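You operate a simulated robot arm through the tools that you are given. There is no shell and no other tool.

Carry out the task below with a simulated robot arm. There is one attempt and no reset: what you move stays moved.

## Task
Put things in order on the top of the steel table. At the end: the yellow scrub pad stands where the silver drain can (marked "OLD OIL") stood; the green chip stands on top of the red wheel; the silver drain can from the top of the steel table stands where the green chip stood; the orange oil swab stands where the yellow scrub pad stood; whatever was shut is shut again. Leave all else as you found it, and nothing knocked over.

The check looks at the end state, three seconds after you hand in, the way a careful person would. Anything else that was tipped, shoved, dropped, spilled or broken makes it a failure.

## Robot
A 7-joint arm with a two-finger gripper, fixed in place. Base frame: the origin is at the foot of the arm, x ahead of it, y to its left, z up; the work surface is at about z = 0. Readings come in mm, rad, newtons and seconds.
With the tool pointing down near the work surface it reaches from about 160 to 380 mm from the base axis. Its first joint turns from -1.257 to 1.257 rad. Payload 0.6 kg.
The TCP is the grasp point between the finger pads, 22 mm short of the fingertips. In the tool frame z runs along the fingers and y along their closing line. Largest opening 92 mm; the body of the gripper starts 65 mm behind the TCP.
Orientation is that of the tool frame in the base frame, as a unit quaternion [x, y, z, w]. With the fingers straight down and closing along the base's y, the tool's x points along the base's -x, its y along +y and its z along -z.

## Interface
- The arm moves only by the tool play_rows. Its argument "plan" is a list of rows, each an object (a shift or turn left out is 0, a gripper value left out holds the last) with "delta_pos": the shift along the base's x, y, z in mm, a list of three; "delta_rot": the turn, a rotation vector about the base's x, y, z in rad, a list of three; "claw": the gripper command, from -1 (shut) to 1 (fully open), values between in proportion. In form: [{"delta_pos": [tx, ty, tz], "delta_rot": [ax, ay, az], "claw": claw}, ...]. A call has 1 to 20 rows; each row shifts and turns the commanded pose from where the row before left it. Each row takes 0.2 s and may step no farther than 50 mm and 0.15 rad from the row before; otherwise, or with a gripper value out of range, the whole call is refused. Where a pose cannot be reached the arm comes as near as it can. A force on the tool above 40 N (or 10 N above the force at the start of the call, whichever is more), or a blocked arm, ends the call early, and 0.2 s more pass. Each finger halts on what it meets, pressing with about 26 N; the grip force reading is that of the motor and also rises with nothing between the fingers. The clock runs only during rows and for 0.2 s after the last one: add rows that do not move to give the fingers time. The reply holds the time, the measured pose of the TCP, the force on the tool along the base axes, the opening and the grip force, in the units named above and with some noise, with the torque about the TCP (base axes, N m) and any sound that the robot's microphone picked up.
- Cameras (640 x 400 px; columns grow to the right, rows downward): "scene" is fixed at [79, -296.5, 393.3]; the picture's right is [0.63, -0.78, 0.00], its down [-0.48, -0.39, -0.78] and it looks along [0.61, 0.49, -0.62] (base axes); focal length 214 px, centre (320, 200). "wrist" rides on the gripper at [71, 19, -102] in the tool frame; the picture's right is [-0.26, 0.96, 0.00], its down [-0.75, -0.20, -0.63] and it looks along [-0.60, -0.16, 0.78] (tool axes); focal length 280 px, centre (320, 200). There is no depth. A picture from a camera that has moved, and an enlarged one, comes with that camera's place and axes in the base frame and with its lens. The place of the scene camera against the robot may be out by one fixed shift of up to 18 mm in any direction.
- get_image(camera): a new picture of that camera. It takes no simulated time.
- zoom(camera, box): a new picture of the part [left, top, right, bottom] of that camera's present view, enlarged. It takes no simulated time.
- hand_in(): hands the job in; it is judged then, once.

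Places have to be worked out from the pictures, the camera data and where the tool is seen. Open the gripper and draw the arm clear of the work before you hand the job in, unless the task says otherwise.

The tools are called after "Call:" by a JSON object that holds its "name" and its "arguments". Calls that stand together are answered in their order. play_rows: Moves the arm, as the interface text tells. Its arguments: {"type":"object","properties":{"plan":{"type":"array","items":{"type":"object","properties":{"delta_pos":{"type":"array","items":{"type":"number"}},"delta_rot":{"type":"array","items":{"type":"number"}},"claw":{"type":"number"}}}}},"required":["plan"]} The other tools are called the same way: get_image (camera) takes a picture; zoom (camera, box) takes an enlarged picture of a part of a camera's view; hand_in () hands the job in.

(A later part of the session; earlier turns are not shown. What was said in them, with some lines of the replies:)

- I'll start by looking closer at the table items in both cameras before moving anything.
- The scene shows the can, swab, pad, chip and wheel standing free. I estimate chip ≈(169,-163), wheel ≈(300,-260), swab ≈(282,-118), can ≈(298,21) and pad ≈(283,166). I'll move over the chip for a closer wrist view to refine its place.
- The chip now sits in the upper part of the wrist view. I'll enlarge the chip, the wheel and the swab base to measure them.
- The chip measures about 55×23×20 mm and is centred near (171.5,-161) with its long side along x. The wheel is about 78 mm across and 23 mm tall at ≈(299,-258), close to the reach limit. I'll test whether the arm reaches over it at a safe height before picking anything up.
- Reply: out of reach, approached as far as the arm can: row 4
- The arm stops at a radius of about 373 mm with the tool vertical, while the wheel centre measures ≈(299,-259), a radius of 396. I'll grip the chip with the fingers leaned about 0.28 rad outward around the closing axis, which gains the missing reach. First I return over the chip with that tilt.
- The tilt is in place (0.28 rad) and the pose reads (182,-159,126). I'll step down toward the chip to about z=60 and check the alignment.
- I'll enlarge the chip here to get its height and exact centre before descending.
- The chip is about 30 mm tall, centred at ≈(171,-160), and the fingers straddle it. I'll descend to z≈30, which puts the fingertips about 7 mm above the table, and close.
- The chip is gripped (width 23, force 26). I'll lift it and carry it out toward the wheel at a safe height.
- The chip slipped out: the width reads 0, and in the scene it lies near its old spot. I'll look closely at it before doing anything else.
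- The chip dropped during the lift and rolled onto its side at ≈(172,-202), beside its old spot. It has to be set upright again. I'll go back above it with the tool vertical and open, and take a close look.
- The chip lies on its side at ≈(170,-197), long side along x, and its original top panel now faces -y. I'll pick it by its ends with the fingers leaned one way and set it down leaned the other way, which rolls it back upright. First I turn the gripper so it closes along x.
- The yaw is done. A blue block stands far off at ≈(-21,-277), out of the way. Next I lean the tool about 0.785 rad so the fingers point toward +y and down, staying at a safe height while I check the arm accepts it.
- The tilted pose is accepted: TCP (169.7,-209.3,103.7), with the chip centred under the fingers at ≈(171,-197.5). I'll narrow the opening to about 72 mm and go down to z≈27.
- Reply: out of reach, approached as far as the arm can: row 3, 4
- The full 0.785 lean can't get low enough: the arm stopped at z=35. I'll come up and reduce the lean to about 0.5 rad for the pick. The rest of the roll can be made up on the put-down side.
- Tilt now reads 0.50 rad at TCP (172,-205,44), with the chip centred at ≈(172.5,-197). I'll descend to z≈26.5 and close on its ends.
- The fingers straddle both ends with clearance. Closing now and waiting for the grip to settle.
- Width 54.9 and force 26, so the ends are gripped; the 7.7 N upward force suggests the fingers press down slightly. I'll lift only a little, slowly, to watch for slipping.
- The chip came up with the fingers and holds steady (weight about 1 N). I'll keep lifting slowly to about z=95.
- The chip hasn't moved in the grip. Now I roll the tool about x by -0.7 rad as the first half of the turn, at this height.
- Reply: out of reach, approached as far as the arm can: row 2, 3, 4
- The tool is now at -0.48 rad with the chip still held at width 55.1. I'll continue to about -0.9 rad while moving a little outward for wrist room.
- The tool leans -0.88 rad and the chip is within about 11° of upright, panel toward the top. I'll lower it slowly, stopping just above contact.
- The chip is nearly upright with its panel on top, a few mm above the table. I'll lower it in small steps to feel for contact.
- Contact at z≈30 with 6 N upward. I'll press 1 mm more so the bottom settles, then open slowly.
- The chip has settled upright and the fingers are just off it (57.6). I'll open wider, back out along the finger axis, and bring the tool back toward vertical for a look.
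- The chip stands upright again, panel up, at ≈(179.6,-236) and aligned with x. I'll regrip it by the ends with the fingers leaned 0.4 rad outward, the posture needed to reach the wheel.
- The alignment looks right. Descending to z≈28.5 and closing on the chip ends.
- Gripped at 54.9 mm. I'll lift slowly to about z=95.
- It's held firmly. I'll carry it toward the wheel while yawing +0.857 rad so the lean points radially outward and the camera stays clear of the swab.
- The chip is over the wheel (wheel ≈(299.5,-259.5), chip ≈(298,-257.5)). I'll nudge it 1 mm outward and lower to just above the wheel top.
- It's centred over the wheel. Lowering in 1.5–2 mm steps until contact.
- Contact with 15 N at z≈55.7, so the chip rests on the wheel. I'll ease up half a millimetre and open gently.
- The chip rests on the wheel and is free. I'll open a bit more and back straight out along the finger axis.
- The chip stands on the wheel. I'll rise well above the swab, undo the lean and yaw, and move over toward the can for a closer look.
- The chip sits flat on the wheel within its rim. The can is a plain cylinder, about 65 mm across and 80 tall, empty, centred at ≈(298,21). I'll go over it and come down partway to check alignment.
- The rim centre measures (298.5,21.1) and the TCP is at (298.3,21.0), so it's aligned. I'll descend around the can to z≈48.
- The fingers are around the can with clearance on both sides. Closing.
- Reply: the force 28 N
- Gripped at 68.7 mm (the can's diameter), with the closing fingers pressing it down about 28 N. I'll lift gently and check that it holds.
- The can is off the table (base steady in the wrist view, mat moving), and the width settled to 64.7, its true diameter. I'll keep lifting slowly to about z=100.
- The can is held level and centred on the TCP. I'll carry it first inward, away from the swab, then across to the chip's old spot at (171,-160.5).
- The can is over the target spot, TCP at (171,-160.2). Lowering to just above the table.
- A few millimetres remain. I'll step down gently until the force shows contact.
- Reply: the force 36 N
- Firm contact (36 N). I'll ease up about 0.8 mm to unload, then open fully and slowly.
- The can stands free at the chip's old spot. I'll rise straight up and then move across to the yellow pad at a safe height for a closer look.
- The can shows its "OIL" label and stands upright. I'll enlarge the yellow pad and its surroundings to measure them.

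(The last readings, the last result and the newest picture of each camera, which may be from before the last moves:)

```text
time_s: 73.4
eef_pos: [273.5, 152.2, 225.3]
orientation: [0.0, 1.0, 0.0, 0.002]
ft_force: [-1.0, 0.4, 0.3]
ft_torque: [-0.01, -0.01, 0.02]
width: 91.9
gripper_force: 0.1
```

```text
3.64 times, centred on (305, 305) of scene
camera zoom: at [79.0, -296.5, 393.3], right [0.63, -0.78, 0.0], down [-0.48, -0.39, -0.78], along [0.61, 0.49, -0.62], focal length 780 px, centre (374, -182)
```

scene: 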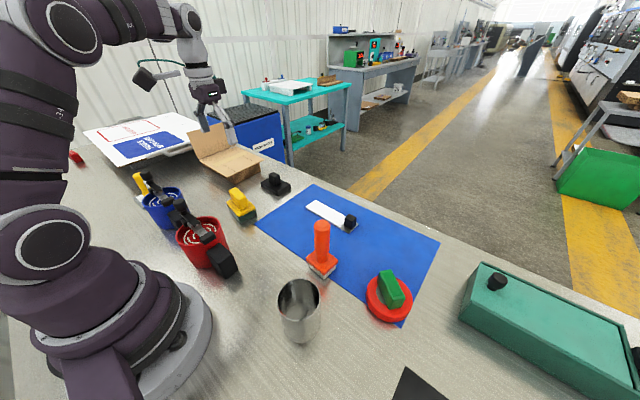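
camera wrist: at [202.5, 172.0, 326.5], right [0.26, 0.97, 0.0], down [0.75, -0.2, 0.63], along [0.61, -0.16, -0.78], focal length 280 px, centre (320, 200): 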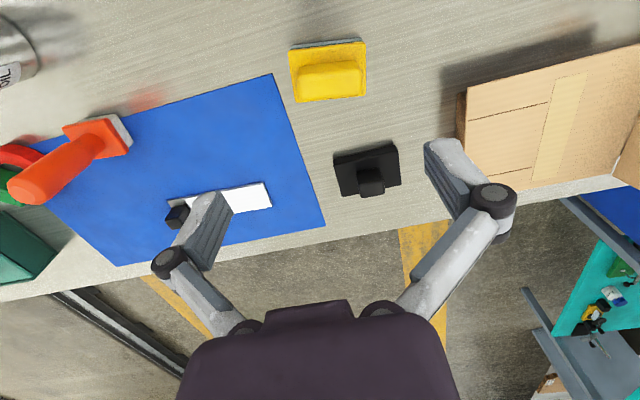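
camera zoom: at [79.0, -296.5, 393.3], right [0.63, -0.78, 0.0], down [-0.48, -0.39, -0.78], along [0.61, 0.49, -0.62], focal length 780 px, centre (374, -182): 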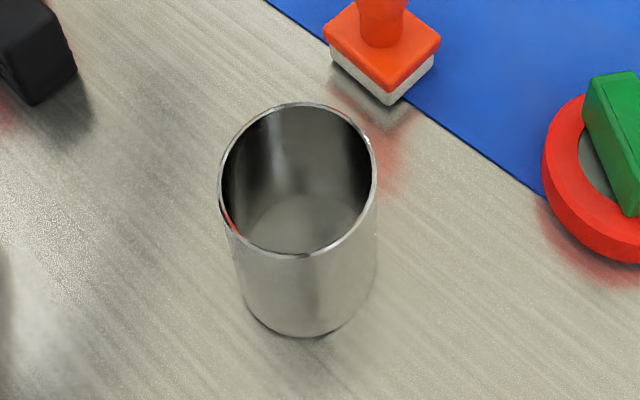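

The pad measures about 75×50 mm with its handle along its length, centred ≈(280.7,160.5) and turned about -9°. I'll align the gripper to the handle's length and come down partway.

Call:
{"name": "play_rows", "arguments": {"plan": [{"delta_pos": [2.5, 2.8, -35], "delta_rot": [0, 0, -0.08]}, {"delta_pos": [2.5, 2.8, -35], "delta_rot": [0, 0, -0.081]}, {"delta_pos": [2.2, 2.7, -30]}, {}, {}]}}

Call:
{"name": "get_image", "arguments": {"camera": "wrist"}}

Call:
{"name": "zoom", "arguments": {"camera": "wrist", "box": [200, 0, 460, 170]}}

```text
time_s: 74.6
eef_pos: [281.3, 161.2, 124.8]
orientation: [0.08, 0.997, 0.0, 0.002]
ft_force: [0.0, 0.3, -0.3]
ft_torque: [0.04, -0.03, 0.02]
width: 91.9
gripper_force: 0.0
```

```text
taken
camera wrist: at [213.8, 193.0, 226.6], right [0.41, 0.91, 0.0], down [0.71, -0.32, 0.63], along [0.57, -0.26, -0.78], focal length 280 px, centre (320, 200)
```

wrist: 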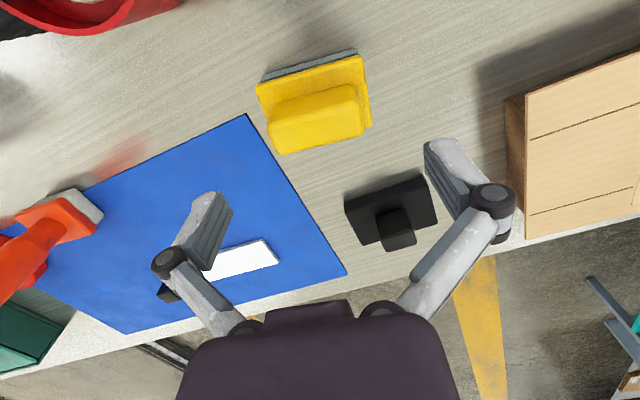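

```text
2.35 times, centred on (330, 85) of wrist
camera zoom: at [213.8, 193.0, 226.6], right [0.41, 0.91, 0.0], down [0.71, -0.32, 0.63], along [0.57, -0.26, -0.78], focal length 660 px, centre (296, 471)
```

zoom: 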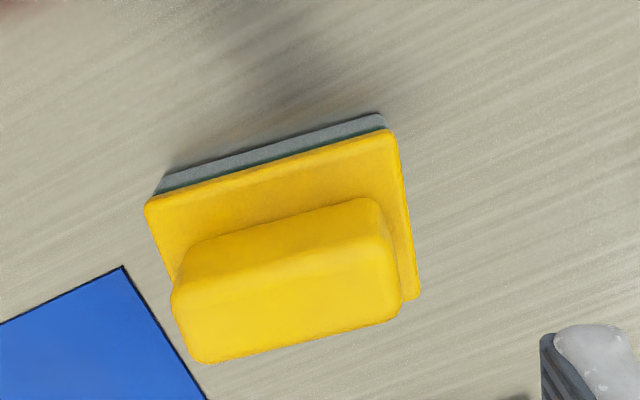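

The pad's centre measures (281.2,160.5) and the TCP is right over it, aligned with the handle. I'll go down to z≈55, which keeps the fingertips above the base plate, and close on the handle ends.

Call:
{"name": "play_rows", "arguments": {"plan": [{"delta_pos": [0, 0, -20]}, {"delta_pos": [0, 0, -20]}, {"delta_pos": [0, 0, -15]}, {"delta_pos": [0, 0, -10]}, {"delta_pos": [0, 0, -5]}, {}]}}

Call:
{"name": "get_image", "arguments": {"camera": "wrist"}}

Call:
{"name": "zoom", "arguments": {"camera": "scene", "box": [180, 130, 320, 240]}}

```text
time_s: 76.0
eef_pos: [281.7, 161.6, 55.7]
orientation: [0.081, 0.997, 0.0, 0.002]
ft_force: [-1.1, 0.3, -0.3]
ft_torque: [0.0, 0.02, 0.0]
width: 92.1
gripper_force: 0.1
```

```text
taken
camera wrist: at [214.5, 192.5, 156.5], right [0.41, 0.91, 0.0], down [0.71, -0.32, 0.63], along [0.57, -0.26, -0.78], focal length 280 px, centre (320, 200)
```

wrist: 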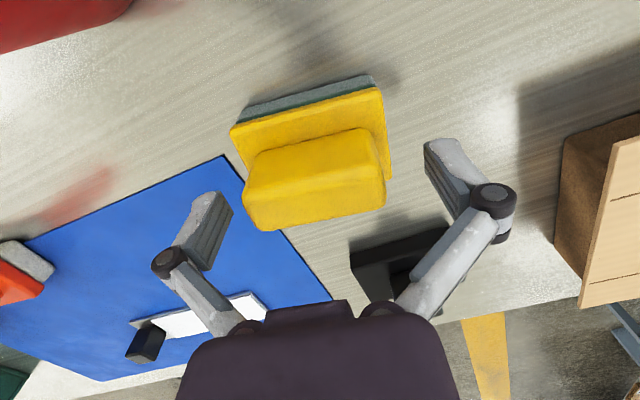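

```text
3.64 times, centred on (250, 185) of scene
camera zoom: at [79.0, -296.5, 393.3], right [0.63, -0.78, 0.0], down [-0.48, -0.39, -0.78], along [0.61, 0.49, -0.62], focal length 780 px, centre (574, 254)
```

zoom: 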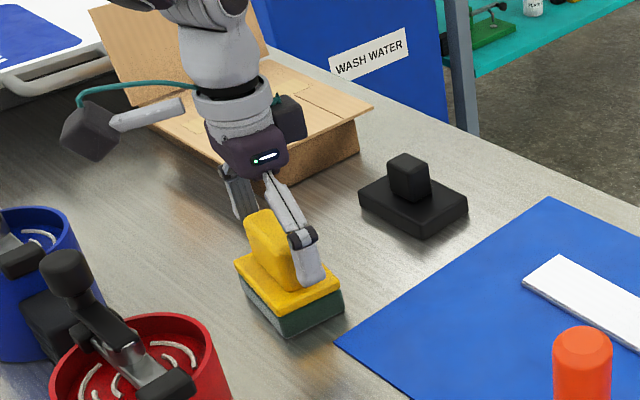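

The fingers bracket the handle ends above the plate. Closing.

Call:
{"name": "play_rows", "arguments": {"plan": [{"claw": -1}, {}, {}, {}, {}, {}, {}]}}

Call:
{"name": "get_image", "arguments": {"camera": "wrist"}}

```text
time_s: 77.6
eef_pos: [281.2, 162.1, 55.3]
orientation: [0.08, 0.997, 0.001, 0.002]
ft_force: [0.2, -1.5, 11.3]
ft_torque: [-0.04, 0.02, -0.05]
width: 59.4
gripper_force: 26.0
```

```text
taken
camera wrist: at [214.6, 192.5, 156.7], right [0.41, 0.91, 0.0], down [0.71, -0.32, 0.63], along [0.57, -0.26, -0.78], focal length 280 px, centre (320, 200)
```

wrist: 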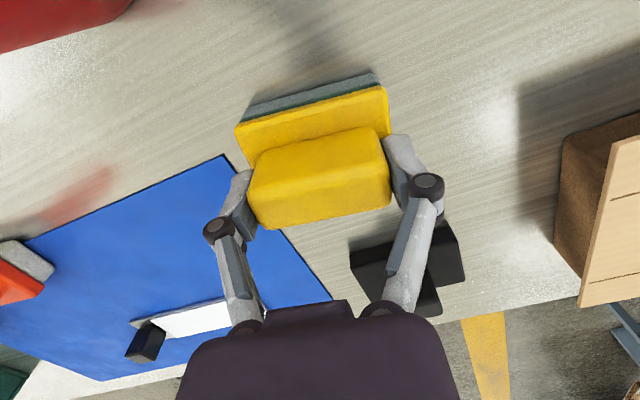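

Gripped (59.4 mm, 26 N). Lifting slowly.

Call:
{"name": "play_rows", "arguments": {"plan": [{"delta_pos": [0, 0, 1]}, {"delta_pos": [0, 0, 1.5]}, {"delta_pos": [0, 0, 2]}, {"delta_pos": [0, 0, 2.5]}, {"delta_pos": [0, 0, 3]}, {"delta_pos": [0, 0, 4]}, {"delta_pos": [0, 0, 5]}, {"delta_pos": [0, 0, 5]}, {"delta_pos": [0, 0, 6]}, {"delta_pos": [0, 0, 6]}, {"delta_pos": [0, 0, 5]}, {"delta_pos": [0, 0, 4]}, {}]}}

Call:
{"name": "get_image", "arguments": {"camera": "wrist"}}

Call:
{"name": "zoom", "arguments": {"camera": "scene", "box": [180, 130, 320, 240]}}

```text
time_s: 80.4
eef_pos: [280.4, 161.9, 100.6]
orientation: [0.081, 0.997, 0.0, 0.002]
ft_force: [-0.2, 0.4, -0.4]
ft_torque: [0.0, 0.0, 0.01]
width: 59.2
gripper_force: 26.5
```

```text
taken
camera wrist: at [214.4, 192.0, 201.9], right [0.41, 0.91, 0.0], down [0.71, -0.32, 0.63], along [0.57, -0.26, -0.78], focal length 280 px, centre (320, 200)
```

wrist: 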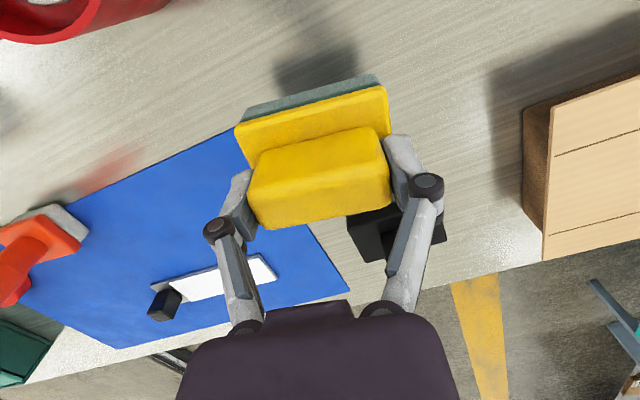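

```text
3.64 times, centred on (250, 185) of scene
camera zoom: at [79.0, -296.5, 393.3], right [0.63, -0.78, 0.0], down [-0.48, -0.39, -0.78], along [0.61, 0.49, -0.62], focal length 780 px, centre (574, 254)
```

zoom: 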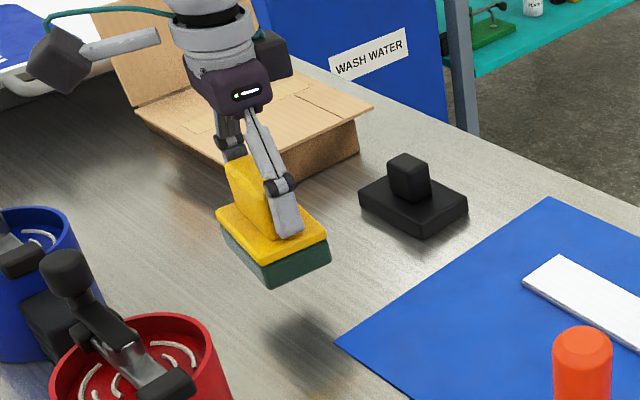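

It's held level. I'll carry it to the can's old place at (298.4,21.1), keeping its orientation.

Call:
{"name": "play_rows", "arguments": {"plan": [{"delta_pos": [1, -8, 0]}, {"delta_pos": [2, -14, 0]}, {"delta_pos": [2, -17, 0]}, {"delta_pos": [2.3, -18, 0]}, {"delta_pos": [2.3, -18, 0]}, {"delta_pos": [2.3, -18, 0]}, {"delta_pos": [2.3, -18, 0]}, {"delta_pos": [2, -17, 0]}, {"delta_pos": [1.1, -8, 0]}, {"delta_pos": [0, -4.6, 0]}, {}, {}]}}

Call:
{"name": "get_image", "arguments": {"camera": "wrist"}}

Call:
{"name": "get_image", "arguments": {"camera": "scene"}}

```text
time_s: 83.0
eef_pos: [299.4, 21.1, 99.1]
orientation: [0.081, 0.997, 0.0, 0.002]
ft_force: [-0.7, -0.1, -1.0]
ft_torque: [0.02, 0.0, 0.02]
width: 59.3
gripper_force: 26.1
```

```text
taken
camera wrist: at [231.8, 51.1, 201.3], right [0.41, 0.91, 0.0], down [0.71, -0.32, 0.63], along [0.57, -0.26, -0.78], focal length 280 px, centre (320, 200)
```

wrist: 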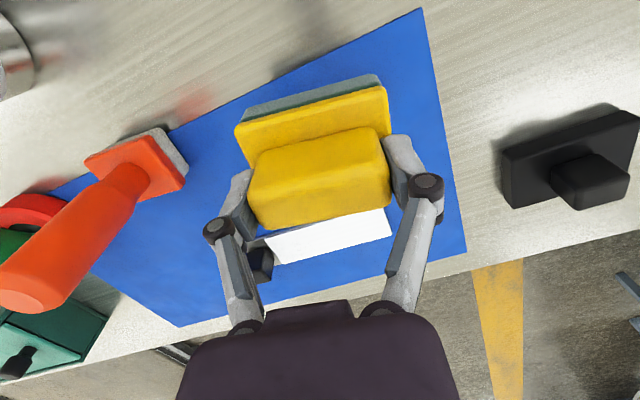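

```text
taken
```

scene: 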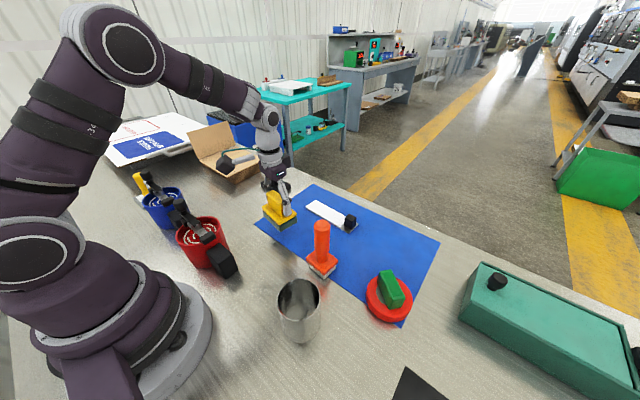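

The pad is above the can's old spot, TCP (299.4,21.1). Lowering to just above the mat, then in small steps.

Call:
{"name": "play_rows", "arguments": {"plan": [{"delta_pos": [-0.5, 0, -6]}, {"delta_pos": [0, 0, -9]}, {"delta_pos": [0, 0, -9]}, {"delta_pos": [0, 0, -8]}, {"delta_pos": [0, 0, -5]}, {"delta_pos": [0, 0, -2]}, {}]}}

Call:
{"name": "play_rows", "arguments": {"plan": [{"delta_pos": [0, 0, -1]}, {"delta_pos": [0, 0, -1]}, {"delta_pos": [0, 0, -1]}, {}]}}

```text
time_s: 84.6
eef_pos: [298.4, 20.5, 61.6]
orientation: [0.081, 0.997, 0.0, 0.002]
ft_force: [-0.8, 0.2, -0.6]
ft_torque: [0.01, 0.05, -0.02]
width: 59.3
gripper_force: 25.8
```

```text
time_s: 85.6
eef_pos: [298.4, 21.4, 58.3]
orientation: [0.08, 0.997, 0.0, 0.002]
ft_force: [0.3, 0.0, 0.3]
ft_torque: [-0.03, 0.03, 0.0]
width: 59.1
gripper_force: 25.8
```

No contact yet at z=58.3. I'll continue down in 1 mm steps.

Call:
{"name": "play_rows", "arguments": {"plan": [{"delta_pos": [0, 0, -1]}, {"delta_pos": [0, 0, -0.8]}, {}]}}

```text
time_s: 86.4
eef_pos: [298.9, 20.1, 56.3]
orientation: [0.08, 0.997, 0.001, 0.002]
ft_force: [-3.1, 0.8, 15.4]
ft_torque: [0.02, 0.06, 0.0]
width: 59.3
gripper_force: 25.7
```

Contact (15 N) at z≈56.5, so the pad is down. I'll ease up half a millimetre, open, and check.

Call:
{"name": "play_rows", "arguments": {"plan": [{"delta_pos": [0, 0, 0.6]}, {}, {"claw": 0.45}, {}, {}, {"claw": 0.9}, {}, {}]}}

Call:
{"name": "get_image", "arguments": {"camera": "wrist"}}

```text
time_s: 88.2
eef_pos: [298.3, 20.1, 57.4]
orientation: [0.081, 0.997, 0.0, 0.001]
ft_force: [-0.1, 1.2, 1.0]
ft_torque: [0.0, 0.01, -0.02]
width: 87.3
gripper_force: 0.0
```

```text
taken
camera wrist: at [231.3, 51.3, 158.5], right [0.41, 0.91, 0.0], down [0.71, -0.32, 0.63], along [0.57, -0.26, -0.78], focal length 280 px, centre (320, 200)
```

wrist: 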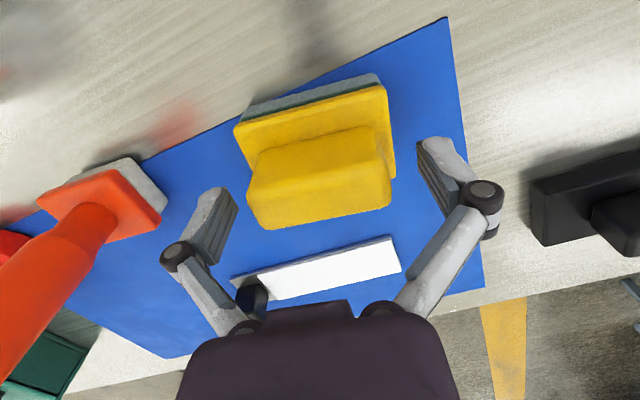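

The pad stands on the can's old spot. I'll rise straight up, undo the small yaw, and move above the swab for a closer look.

Call:
{"name": "play_rows", "arguments": {"plan": [{"delta_pos": [0, 0, 10], "claw": 1}, {"delta_pos": [0, 0, 20]}, {"delta_pos": [0, 0, 30]}, {"delta_pos": [0, 0, 40]}, {"delta_pos": [0, 0, 40]}, {"delta_pos": [0, 0, 35]}, {"delta_pos": [-6, -30, 0], "delta_rot": [0, 0, 0.08]}, {"delta_pos": [-6, -36, 0], "delta_rot": [0, 0, 0.081]}, {"delta_pos": [-6, -36, 0]}, {"delta_pos": [-6, -34, 0]}, {}, {}]}}

Call:
{"name": "get_image", "arguments": {"camera": "wrist"}}

Call:
{"name": "get_image", "arguments": {"camera": "scene"}}

```text
time_s: 90.8
eef_pos: [273.3, -114.8, 232.2]
orientation: [0.001, 1.0, 0.001, 0.002]
ft_force: [-0.3, 0.7, 0.1]
ft_torque: [-0.01, 0.02, -0.02]
width: 91.9
gripper_force: 0.0
```

```text
taken
camera wrist: at [202.1, -95.6, 333.5], right [0.26, 0.97, 0.0], down [0.75, -0.2, 0.63], along [0.61, -0.16, -0.78], focal length 280 px, centre (320, 200)
```

wrist: 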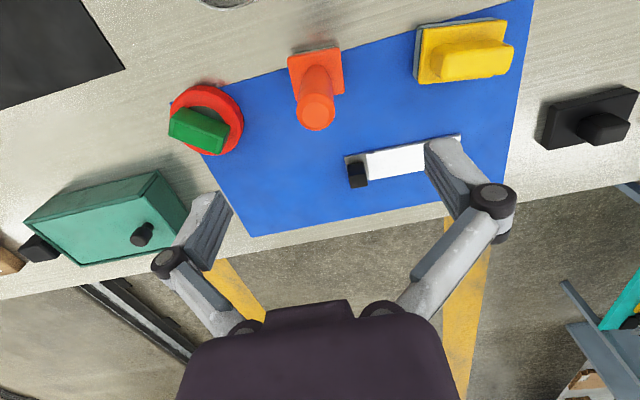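

```text
taken
```

scene: 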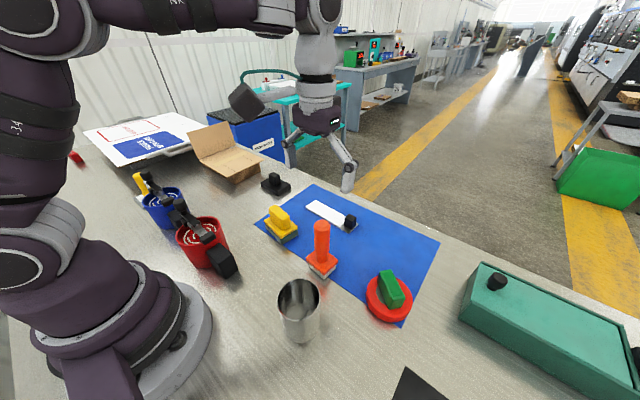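

Call:
{"name": "zoom", "arguments": {"camera": "wrist", "box": [240, 30, 400, 140]}}

Call:
{"name": "zoom", "arguments": {"camera": "wrist", "box": [380, 0, 540, 100]}}

Call:
{"name": "zoom", "arguments": {"camera": "wrist", "box": [130, 60, 290, 170]}}

Call:
{"name": "zoom", "arguments": {"camera": "scene", "box": [240, 190, 370, 290]}}

```text
3.64 times, centred on (320, 85) of wrist
camera zoom: at [202.1, -95.6, 333.5], right [0.26, 0.97, 0.0], down [0.75, -0.2, 0.63], along [0.61, -0.16, -0.78], focal length 1020 px, centre (320, 618)
```

zoom: 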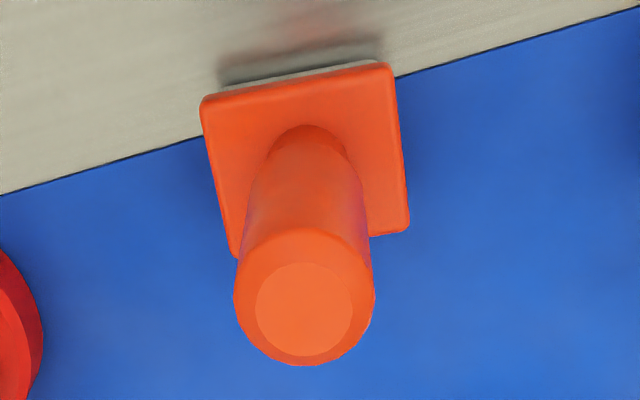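

```text
4.00 times, centred on (460, 50) of wrist
camera zoom: at [202.1, -95.6, 333.5], right [0.26, 0.97, 0.0], down [0.75, -0.2, 0.63], along [0.61, -0.16, -0.78], focal length 1122 px, centre (-240, 800)
```

zoom: 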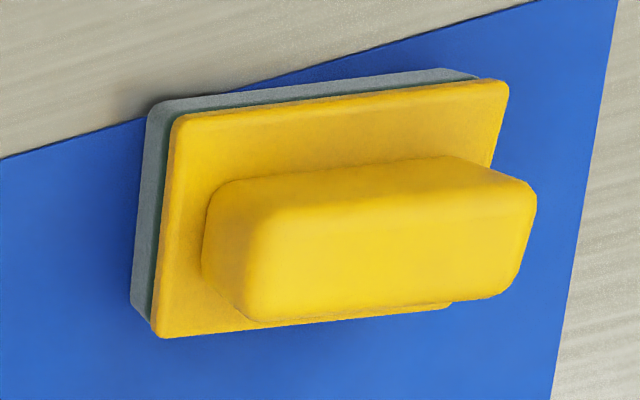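

```text
3.64 times, centred on (210, 115) of wrist
camera zoom: at [202.1, -95.6, 333.5], right [0.26, 0.97, 0.0], down [0.75, -0.2, 0.63], along [0.61, -0.16, -0.78], focal length 1020 px, centre (720, 509)
```

zoom: 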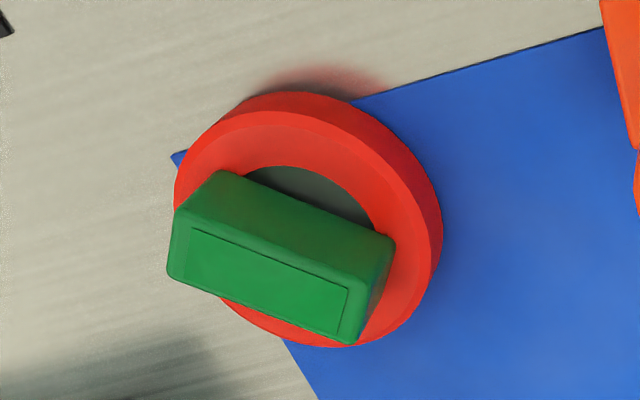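

```text
4.00 times, centred on (305, 240) of scene
camera zoom: at [79.0, -296.5, 393.3], right [0.63, -0.78, 0.0], down [-0.48, -0.39, -0.78], along [0.61, 0.49, -0.62], focal length 858 px, centre (380, 40)
```

zoom: 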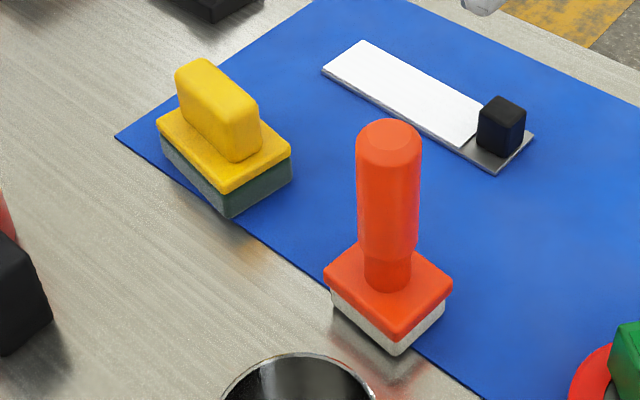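

The swab stands at ≈(281.7,-120.2), 123 mm tall with a 30 mm handle; the chip and pad sit well. I'll centre above the swab with the fingertips still over its top and recheck.

Call:
{"name": "play_rows", "arguments": {"plan": [{"delta_pos": [4, -2.7, -25]}, {"delta_pos": [4.4, -2.7, -25]}, {"delta_pos": [0, 0, -12]}, {}, {}]}}

Call:
{"name": "get_image", "arguments": {"camera": "wrist"}}

Call:
{"name": "zoom", "arguments": {"camera": "wrist", "box": [220, 40, 420, 180]}}

```text
time_s: 92.0
eef_pos: [281.0, -120.6, 170.6]
orientation: [0.0, 1.0, 0.0, 0.002]
ft_force: [-0.3, -0.5, 0.1]
ft_torque: [0.0, -0.03, -0.02]
width: 91.9
gripper_force: 0.1
```

```text
taken
camera wrist: at [210.6, -101.5, 271.3], right [0.26, 0.97, 0.0], down [0.75, -0.2, 0.63], along [0.61, -0.16, -0.78], focal length 280 px, centre (320, 200)
```

wrist: 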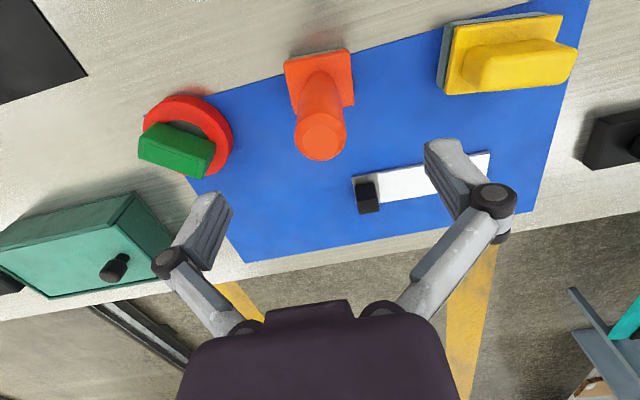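

```text
2.86 times, centred on (320, 110) of wrist
camera zoom: at [210.6, -101.5, 271.3], right [0.26, 0.97, 0.0], down [0.75, -0.2, 0.63], along [0.61, -0.16, -0.78], focal length 801 px, centre (320, 457)
```

zoom: 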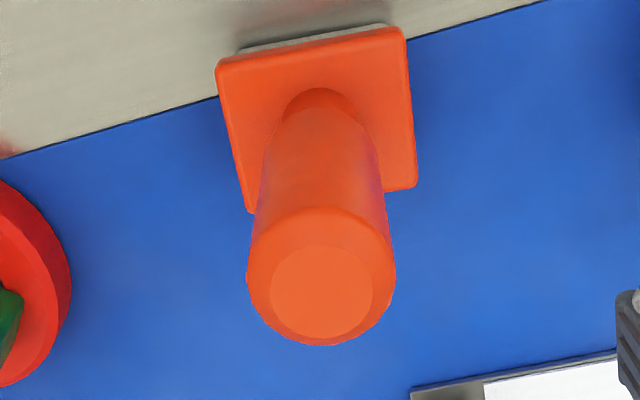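

The handle's axis measures (282.5,-120.4) and the TCP matches within a millimetre or so. I'll descend around the handle to z≈82 and close in stages.

Call:
{"name": "play_rows", "arguments": {"plan": [{"delta_pos": [1.2, 0, -15]}, {"delta_pos": [0, 0, -18]}, {"delta_pos": [0, 0, -18]}, {"delta_pos": [0, 0, -18]}, {"delta_pos": [0, 0, -14]}, {"delta_pos": [0, 0, -5]}, {"claw": 0}, {}, {}, {}, {}]}}

Call:
{"name": "get_image", "arguments": {"camera": "wrist"}}

Call:
{"name": "zoom", "arguments": {"camera": "scene", "box": [240, 170, 400, 290]}}

```text
time_s: 94.4
eef_pos: [283.0, -120.9, 82.1]
orientation: [0.0, 1.0, 0.001, 0.001]
ft_force: [-0.8, 0.4, -0.5]
ft_torque: [0.01, 0.0, -0.01]
width: 46.0
gripper_force: 0.1
```

```text
taken
camera wrist: at [212.7, -101.2, 184.0], right [0.26, 0.97, 0.0], down [0.75, -0.2, 0.63], along [0.61, -0.16, -0.78], focal length 280 px, centre (320, 200)
```

wrist: 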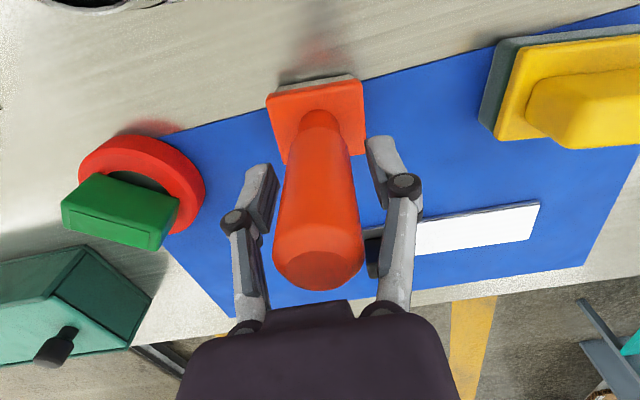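

```text
3.33 times, centred on (320, 230) of scene
camera zoom: at [79.0, -296.5, 393.3], right [0.63, -0.78, 0.0], down [-0.48, -0.39, -0.78], along [0.61, 0.49, -0.62], focal length 715 px, centre (320, 100)
```

zoom: 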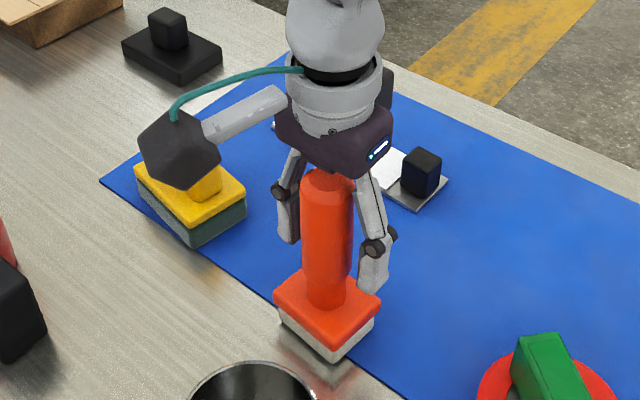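

The handle is between the fingers with a few mm either side. Closing in the remaining stages.

Call:
{"name": "play_rows", "arguments": {"plan": [{"claw": -0.15}, {"claw": -0.22}, {"claw": -0.28}, {"claw": -0.34}, {"claw": -1}, {}, {}, {}]}}

Call:
{"name": "get_image", "arguments": {"camera": "wrist"}}

```text
time_s: 96.2
eef_pos: [283.1, -121.3, 82.0]
orientation: [0.001, 1.0, 0.001, 0.002]
ft_force: [-0.5, 1.6, 3.6]
ft_torque: [0.03, -0.03, 0.04]
width: 28.8
gripper_force: 26.3
```

```text
taken
camera wrist: at [212.7, -101.2, 184.0], right [0.26, 0.97, 0.0], down [0.75, -0.2, 0.63], along [0.61, -0.16, -0.78], focal length 280 px, centre (320, 200)
```

wrist: 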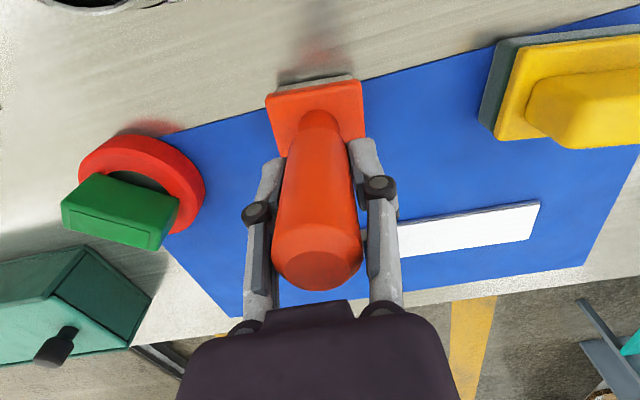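

Gripped at 28.8 mm with no visible tilt. Lifting slowly at first.

Call:
{"name": "play_rows", "arguments": {"plan": [{"delta_pos": [0, 0, 1]}, {"delta_pos": [0, 0, 1.5]}, {"delta_pos": [0, 0, 2]}, {"delta_pos": [0, 0, 2]}, {"delta_pos": [0, 0, 2.5]}, {"delta_pos": [0, 0, 3]}, {}]}}

Call:
{"name": "get_image", "arguments": {"camera": "wrist"}}

Call:
{"name": "zoom", "arguments": {"camera": "scene", "box": [240, 170, 400, 290]}}

```text
time_s: 97.8
eef_pos: [284.1, -121.2, 94.4]
orientation: [0.0, 1.0, 0.0, 0.001]
ft_force: [0.7, -0.1, -0.6]
ft_torque: [-0.03, 0.0, -0.02]
width: 29.1
gripper_force: 26.0
```

```text
taken
camera wrist: at [212.7, -101.2, 195.7], right [0.26, 0.97, 0.0], down [0.75, -0.2, 0.63], along [0.61, -0.16, -0.78], focal length 280 px, centre (320, 200)
```

wrist: 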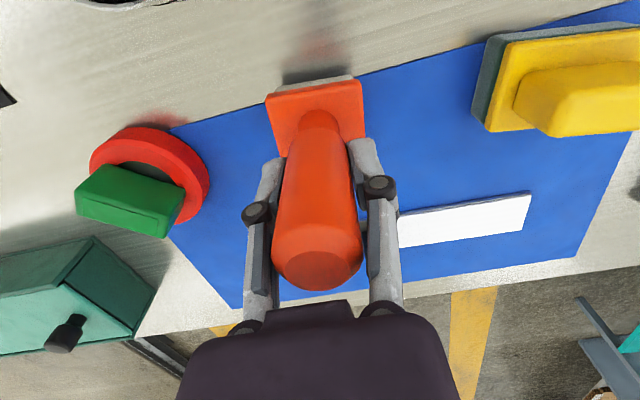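

```text
3.33 times, centred on (320, 230) of scene
camera zoom: at [79.0, -296.5, 393.3], right [0.63, -0.78, 0.0], down [-0.48, -0.39, -0.78], along [0.61, 0.49, -0.62], focal length 715 px, centre (320, 100)
```

zoom: 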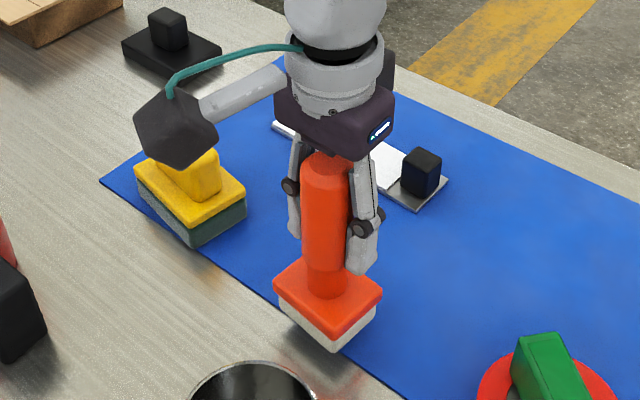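

It's held firmly and upright. Raising it so the base clears the pad's handle.

Call:
{"name": "play_rows", "arguments": {"plan": [{"delta_pos": [0, 0, 4]}, {"delta_pos": [0, 0, 6]}, {"delta_pos": [0, 0, 7]}, {"delta_pos": [0, 0, 8]}, {"delta_pos": [0, 0, 8]}, {"delta_pos": [0, 0, 8]}, {"delta_pos": [0, 0, 8]}, {"delta_pos": [0, 0, 8]}, {"delta_pos": [0, 0, 8]}, {"delta_pos": [0, 0, 7]}, {"delta_pos": [0, 0, 5]}, {"delta_pos": [0, 0, 3]}, {}]}}

Call:
{"name": "get_image", "arguments": {"camera": "scene"}}

```text
time_s: 100.6
eef_pos: [284.2, -121.0, 173.6]
orientation: [0.0, 1.0, 0.0, 0.002]
ft_force: [-0.5, -0.4, -1.3]
ft_torque: [-0.02, 0.0, 0.02]
width: 28.9
gripper_force: 26.2
```

```text
taken
```

scene: 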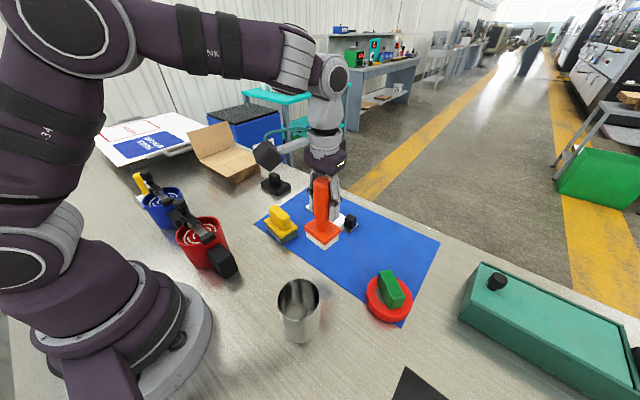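

The swab base is at about z=91, clear of the pad (61). I'll carry it across to the pad's old place at (281.2,160.4).

Call:
{"name": "play_rows", "arguments": {"plan": [{"delta_pos": [0, 8, 0]}, {"delta_pos": [0, 15, 0]}, {"delta_pos": [0, 20, 0]}, {"delta_pos": [0, 22, 0]}, {"delta_pos": [0, 22, 0]}, {"delta_pos": [0, 22, 0]}, {"delta_pos": [0, 22, 0]}, {"delta_pos": [0, 22, 0]}, {"delta_pos": [0, 22, 0]}, {"delta_pos": [0, 22, 0]}, {"delta_pos": [-0.4, 22, 0]}, {"delta_pos": [-0.4, 22, 0]}, {"delta_pos": [-0.4, 20, 0]}, {"delta_pos": [0, 12, 0]}, {"delta_pos": [0, 8, 0]}, {}, {}]}}

Call:
{"name": "get_image", "arguments": {"camera": "wrist"}}

Call:
{"name": "get_image", "arguments": {"camera": "scene"}}

```text
time_s: 104.2
eef_pos: [282.5, 160.6, 174.3]
orientation: [-0.001, 1.0, 0.0, 0.002]
ft_force: [0.0, -0.3, -1.1]
ft_torque: [0.0, -0.01, -0.03]
width: 28.8
gripper_force: 26.0
```

```text
taken
camera wrist: at [211.6, 179.7, 275.4], right [0.26, 0.97, 0.0], down [0.75, -0.2, 0.63], along [0.61, -0.16, -0.78], focal length 280 px, centre (320, 200)
```

wrist: 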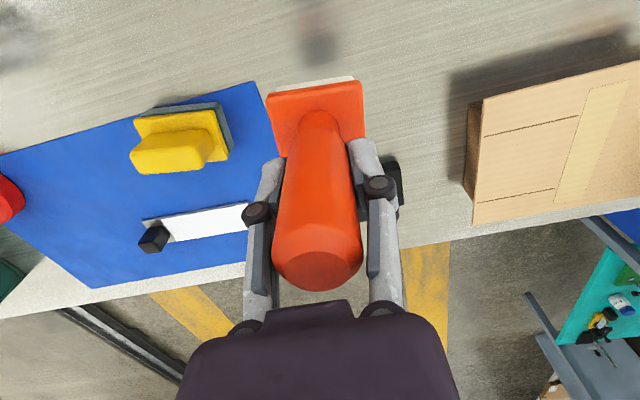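

```text
taken
```

scene: 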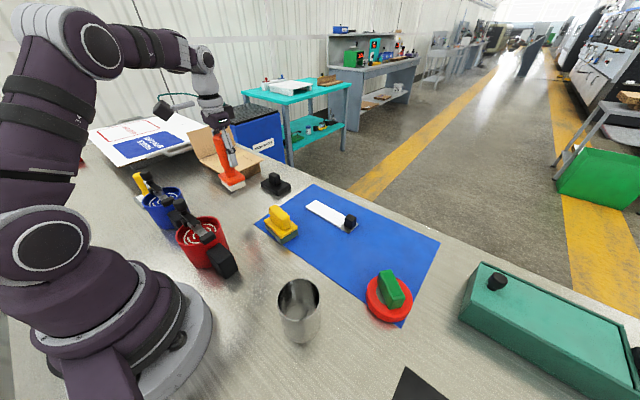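

The swab hangs over the pad's old place, TCP (282.5,160.6). Lowering most of the way.

Call:
{"name": "play_rows", "arguments": {"plan": [{"delta_pos": [-0.4, -0.5, -6]}, {"delta_pos": [0, 0, -10]}, {"delta_pos": [0, 0, -12]}, {"delta_pos": [0, 0, -12]}, {"delta_pos": [0, 0, -12]}, {"delta_pos": [0, 0, -12]}, {"delta_pos": [0, 0, -10]}, {"delta_pos": [0, 0, -7]}, {"delta_pos": [0, 0, -4]}, {}]}}

Call:
{"name": "get_image", "arguments": {"camera": "wrist"}}

Call:
{"name": "zoom", "arguments": {"camera": "scene", "box": [170, 120, 310, 240]}}

```text
time_s: 106.4
eef_pos: [283.2, 160.2, 88.3]
orientation: [0.0, 1.0, -0.001, 0.002]
ft_force: [-0.1, 0.3, -1.0]
ft_torque: [-0.01, 0.0, 0.02]
width: 29.2
gripper_force: 26.8
```

```text
taken
camera wrist: at [211.2, 179.2, 190.2], right [0.26, 0.97, 0.0], down [0.75, -0.2, 0.63], along [0.61, -0.16, -0.78], focal length 280 px, centre (320, 200)
```

wrist: 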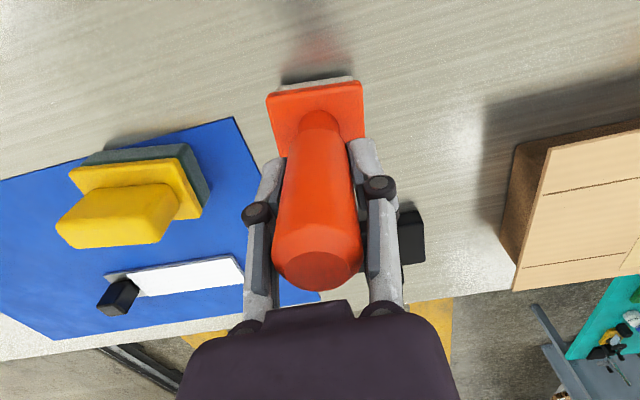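

```text
3.33 times, centred on (240, 180) of scene
camera zoom: at [79.0, -296.5, 393.3], right [0.63, -0.78, 0.0], down [-0.48, -0.39, -0.78], along [0.61, 0.49, -0.62], focal length 715 px, centre (587, 267)
```

zoom: 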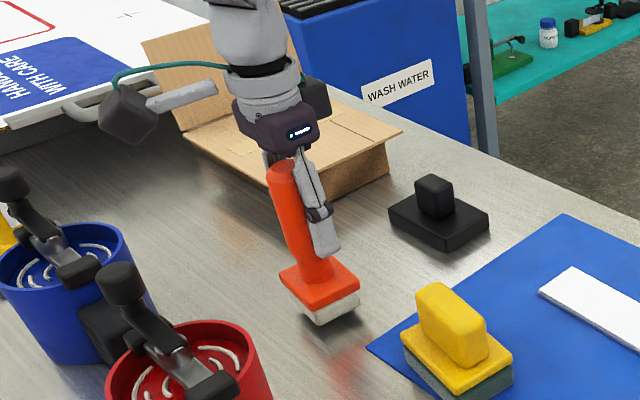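

A few mm above the table now. I'll step down gently until contact.

Call:
{"name": "play_rows", "arguments": {"plan": [{"delta_pos": [0, 0, -2]}, {"delta_pos": [0, 0, -1.5]}, {"delta_pos": [0, 0, -1]}, {"delta_pos": [0, 0, -1]}, {}]}}

```text
time_s: 107.6
eef_pos: [282.2, 159.5, 84.5]
orientation: [0.0, 1.0, 0.0, 0.002]
ft_force: [0.0, -0.9, -1.3]
ft_torque: [-0.04, -0.01, -0.01]
width: 29.0
gripper_force: 26.3
```

Call:
{"name": "play_rows", "arguments": {"plan": [{"delta_pos": [0, 0, -1]}, {"delta_pos": [0, 0, -0.8]}, {}]}}

```text
time_s: 108.4
eef_pos: [281.7, 161.2, 82.8]
orientation: [0.0, 1.0, 0.0, 0.002]
ft_force: [-0.9, 0.5, -1.8]
ft_torque: [0.01, 0.0, 0.01]
width: 28.8
gripper_force: 25.7
```

Still no contact at z=82.8. Continuing in sub-millimetre steps.

Call:
{"name": "play_rows", "arguments": {"plan": [{"delta_pos": [0, 0, -0.8]}, {"delta_pos": [0, 0, -0.7]}, {}]}}

```text
time_s: 109.2
eef_pos: [281.9, 160.2, 80.5]
orientation: [0.0, 1.0, 0.001, 0.001]
ft_force: [-4.9, -1.5, 18.2]
ft_torque: [-0.02, 0.25, 0.12]
width: 28.9
gripper_force: 26.0
```

Contact (18 N) at z≈80.7, so the swab stands on the table. I'll ease up slightly and open in stages.

Call:
{"name": "play_rows", "arguments": {"plan": [{"delta_pos": [0, 0, 0.6]}, {}, {"claw": -0.3}, {"claw": -0.2}, {"claw": 0}, {}, {}, {}]}}

Call:
{"name": "get_image", "arguments": {"camera": "wrist"}}

Call:
{"name": "zoom", "arguments": {"camera": "scene", "box": [170, 120, 310, 240]}}

```text
time_s: 111.0
eef_pos: [281.7, 160.5, 80.5]
orientation: [0.0, 1.0, 0.0, 0.001]
ft_force: [-0.2, 0.8, -0.5]
ft_torque: [-0.01, -0.02, -0.01]
width: 45.8
gripper_force: 0.0
```

```text
taken
camera wrist: at [211.2, 179.2, 182.2], right [0.26, 0.97, 0.0], down [0.75, -0.2, 0.63], along [0.61, -0.16, -0.78], focal length 280 px, centre (320, 200)
```

wrist: 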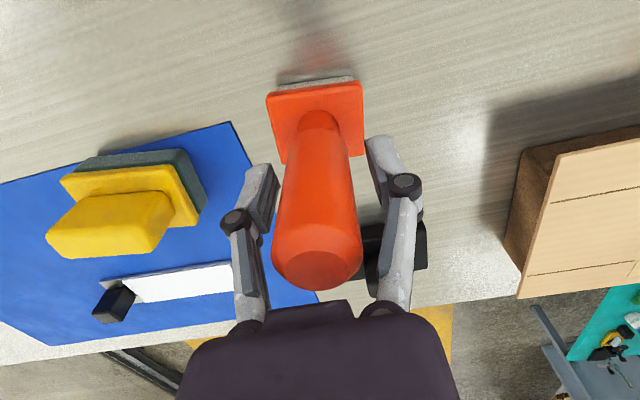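

```text
3.33 times, centred on (240, 180) of scene
camera zoom: at [79.0, -296.5, 393.3], right [0.63, -0.78, 0.0], down [-0.48, -0.39, -0.78], along [0.61, 0.49, -0.62], focal length 715 px, centre (587, 267)
```

zoom: 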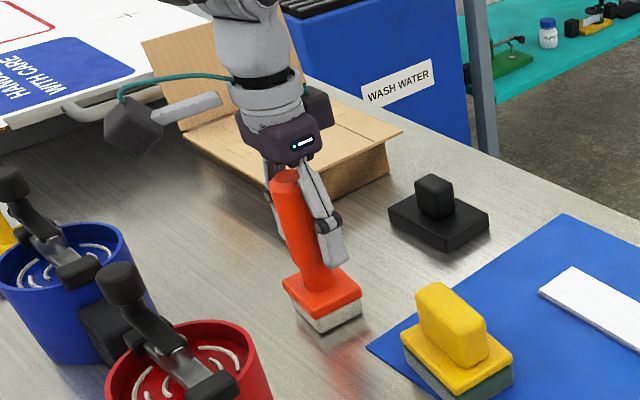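

The swab stands upright and free. I'll open fully, rise straight up past it, and draw the arm back.

Call:
{"name": "play_rows", "arguments": {"plan": [{"claw": 1}, {}, {}, {"delta_pos": [0, 0, 10]}, {"delta_pos": [0, 0, 20]}, {"delta_pos": [0, 0, 25]}, {"delta_pos": [0, 0, 30]}, {"delta_pos": [0, 0, 35]}, {"delta_pos": [0, 0, 40]}, {"delta_pos": [0, 0, 35]}, {"delta_pos": [-15, -30, 3]}, {"delta_pos": [-15, -33, 0]}, {"delta_pos": [-15, -33, 0]}, {"delta_pos": [-14, -33, 0]}, {}, {}]}}

Call:
{"name": "get_image", "arguments": {"camera": "wrist"}}

Call:
{"name": "get_image", "arguments": {"camera": "scene"}}

```text
time_s: 114.4
eef_pos: [223.2, 30.2, 278.6]
orientation: [0.0, 1.0, -0.001, 0.002]
ft_force: [-1.0, 0.3, 0.3]
ft_torque: [0.01, 0.01, 0.0]
width: 91.8
gripper_force: 0.2
```

```text
taken
camera wrist: at [152.1, 49.6, 380.2], right [0.26, 0.97, 0.0], down [0.75, -0.2, 0.63], along [0.61, -0.16, -0.78], focal length 280 px, centre (320, 200)
```

wrist: 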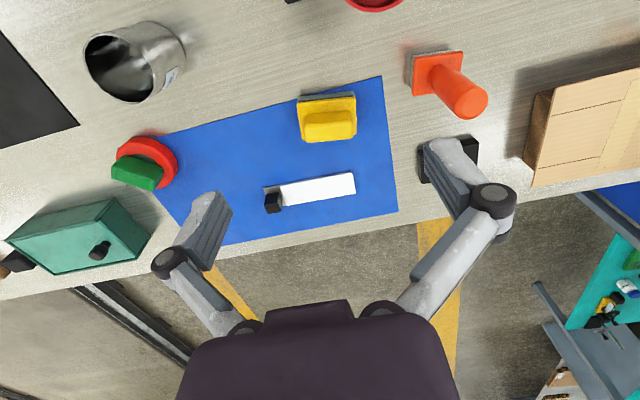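

```text
taken
```

scene: 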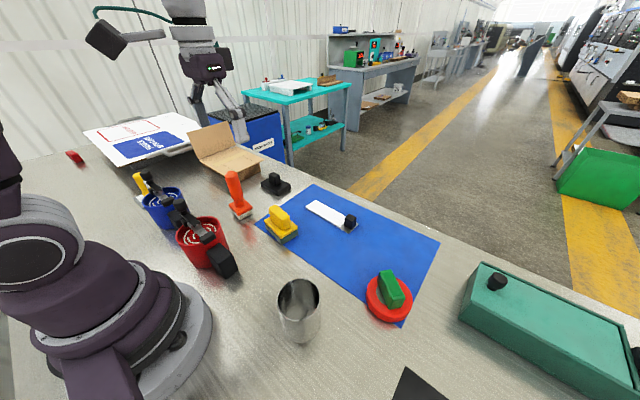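

This is the same viewpoint as at the start, so I can compare directly. I'll enlarge each placement to verify positions and the chip's seating.

Call:
{"name": "zoom", "arguments": {"camera": "wrist", "box": [100, 0, 500, 240]}}

Call:
{"name": "zoom", "arguments": {"camera": "wrist", "box": [90, 110, 210, 210]}}

Call:
{"name": "zoom", "arguments": {"camera": "scene", "box": [340, 250, 440, 335]}}

Call:
{"name": "zoom", "arguments": {"camera": "scene", "box": [200, 160, 440, 345]}}

```text
1.60 times, centred on (300, 120) of wrist
camera zoom: at [152.1, 49.6, 380.2], right [0.26, 0.97, 0.0], down [0.75, -0.2, 0.63], along [0.61, -0.16, -0.78], focal length 449 px, centre (352, 328)
```

zoom: 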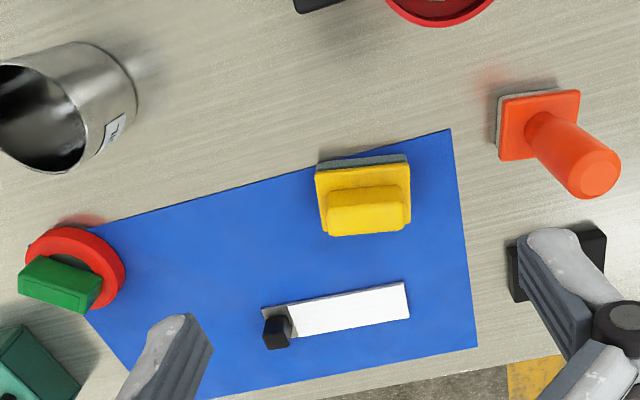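

```text
4.00 times, centred on (150, 160) of wrist
camera zoom: at [152.1, 49.6, 380.2], right [0.26, 0.97, 0.0], down [0.75, -0.2, 0.63], along [0.61, -0.16, -0.78], focal length 1122 px, centre (1000, 360)
```

zoom: 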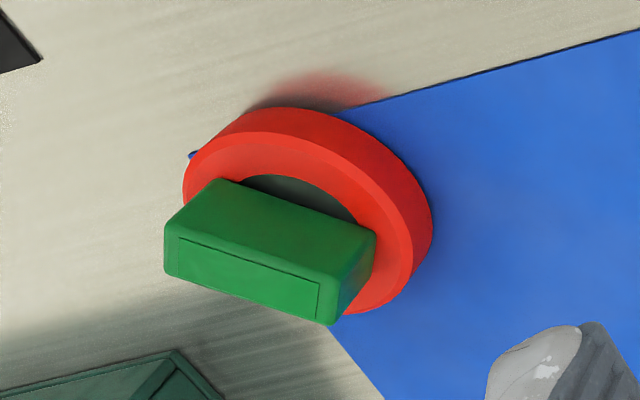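

```text
4.71 times, centred on (390, 292) of scene
camera zoom: at [79.0, -296.5, 393.3], right [0.63, -0.78, 0.0], down [-0.48, -0.39, -0.78], along [0.61, 0.49, -0.62], focal length 1009 px, centre (-9, -235)
```

zoom: 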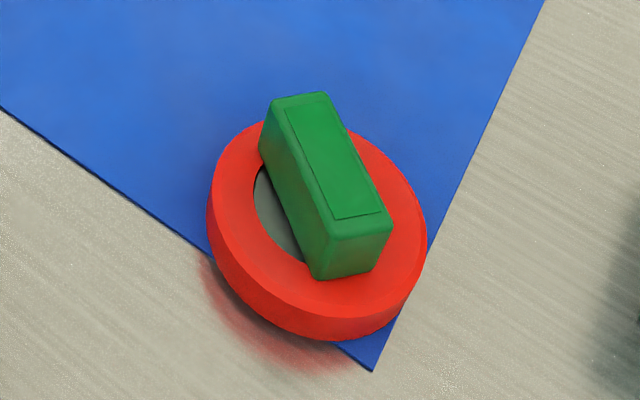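

```text
2.16 times, centred on (320, 252) of scene
camera zoom: at [79.0, -296.5, 393.3], right [0.63, -0.78, 0.0], down [-0.48, -0.39, -0.78], along [0.61, 0.49, -0.62], focal length 464 px, centre (320, 86)
```

zoom: 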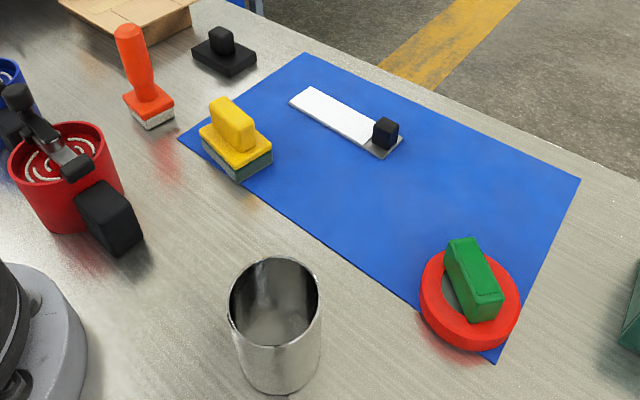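

Everything checks out:
- **Chip:** upright on the wheel, its centre ≈(298.6,-259.3) over the wheel's.
- **Can:** within about 3 mm of the chip's old spot.
- **Pad and swab:** each standing upright on the place it was meant to take.
- **Rest of the table:** the teal box is still shut and nothing else has moved.

The gripper is open and the arm is drawn back, so I'm handing in.

Call:
{"name": "hand_in", "arguments": {}}

```text
The job is handed in.
```

I've handed the job in, and my last pictures showed the table in the order you asked for:

- **Green chip:** it stands upright and centred on top of the red wheel.
- **Silver drain can:** it stands where the green chip stood, within about 3 mm by my measurement.
- **Yellow scrub pad:** it stands where the can stood, turned the same way as before.
- **Orange oil swab:** it stands upright where the yellow pad stood.

I dropped the chip on my first try. It slipped out as I lifted it and rolled onto its side beside its old spot. I turned it upright again with its panel on top, then moved it to the wheel slowly by its ends. The fall touched nothing else.

I didn't open anything; the teal box stayed shut throughout. In the final views the other things on the table looked as they did at the start. The gripper is open and the arm is back at its starting position.
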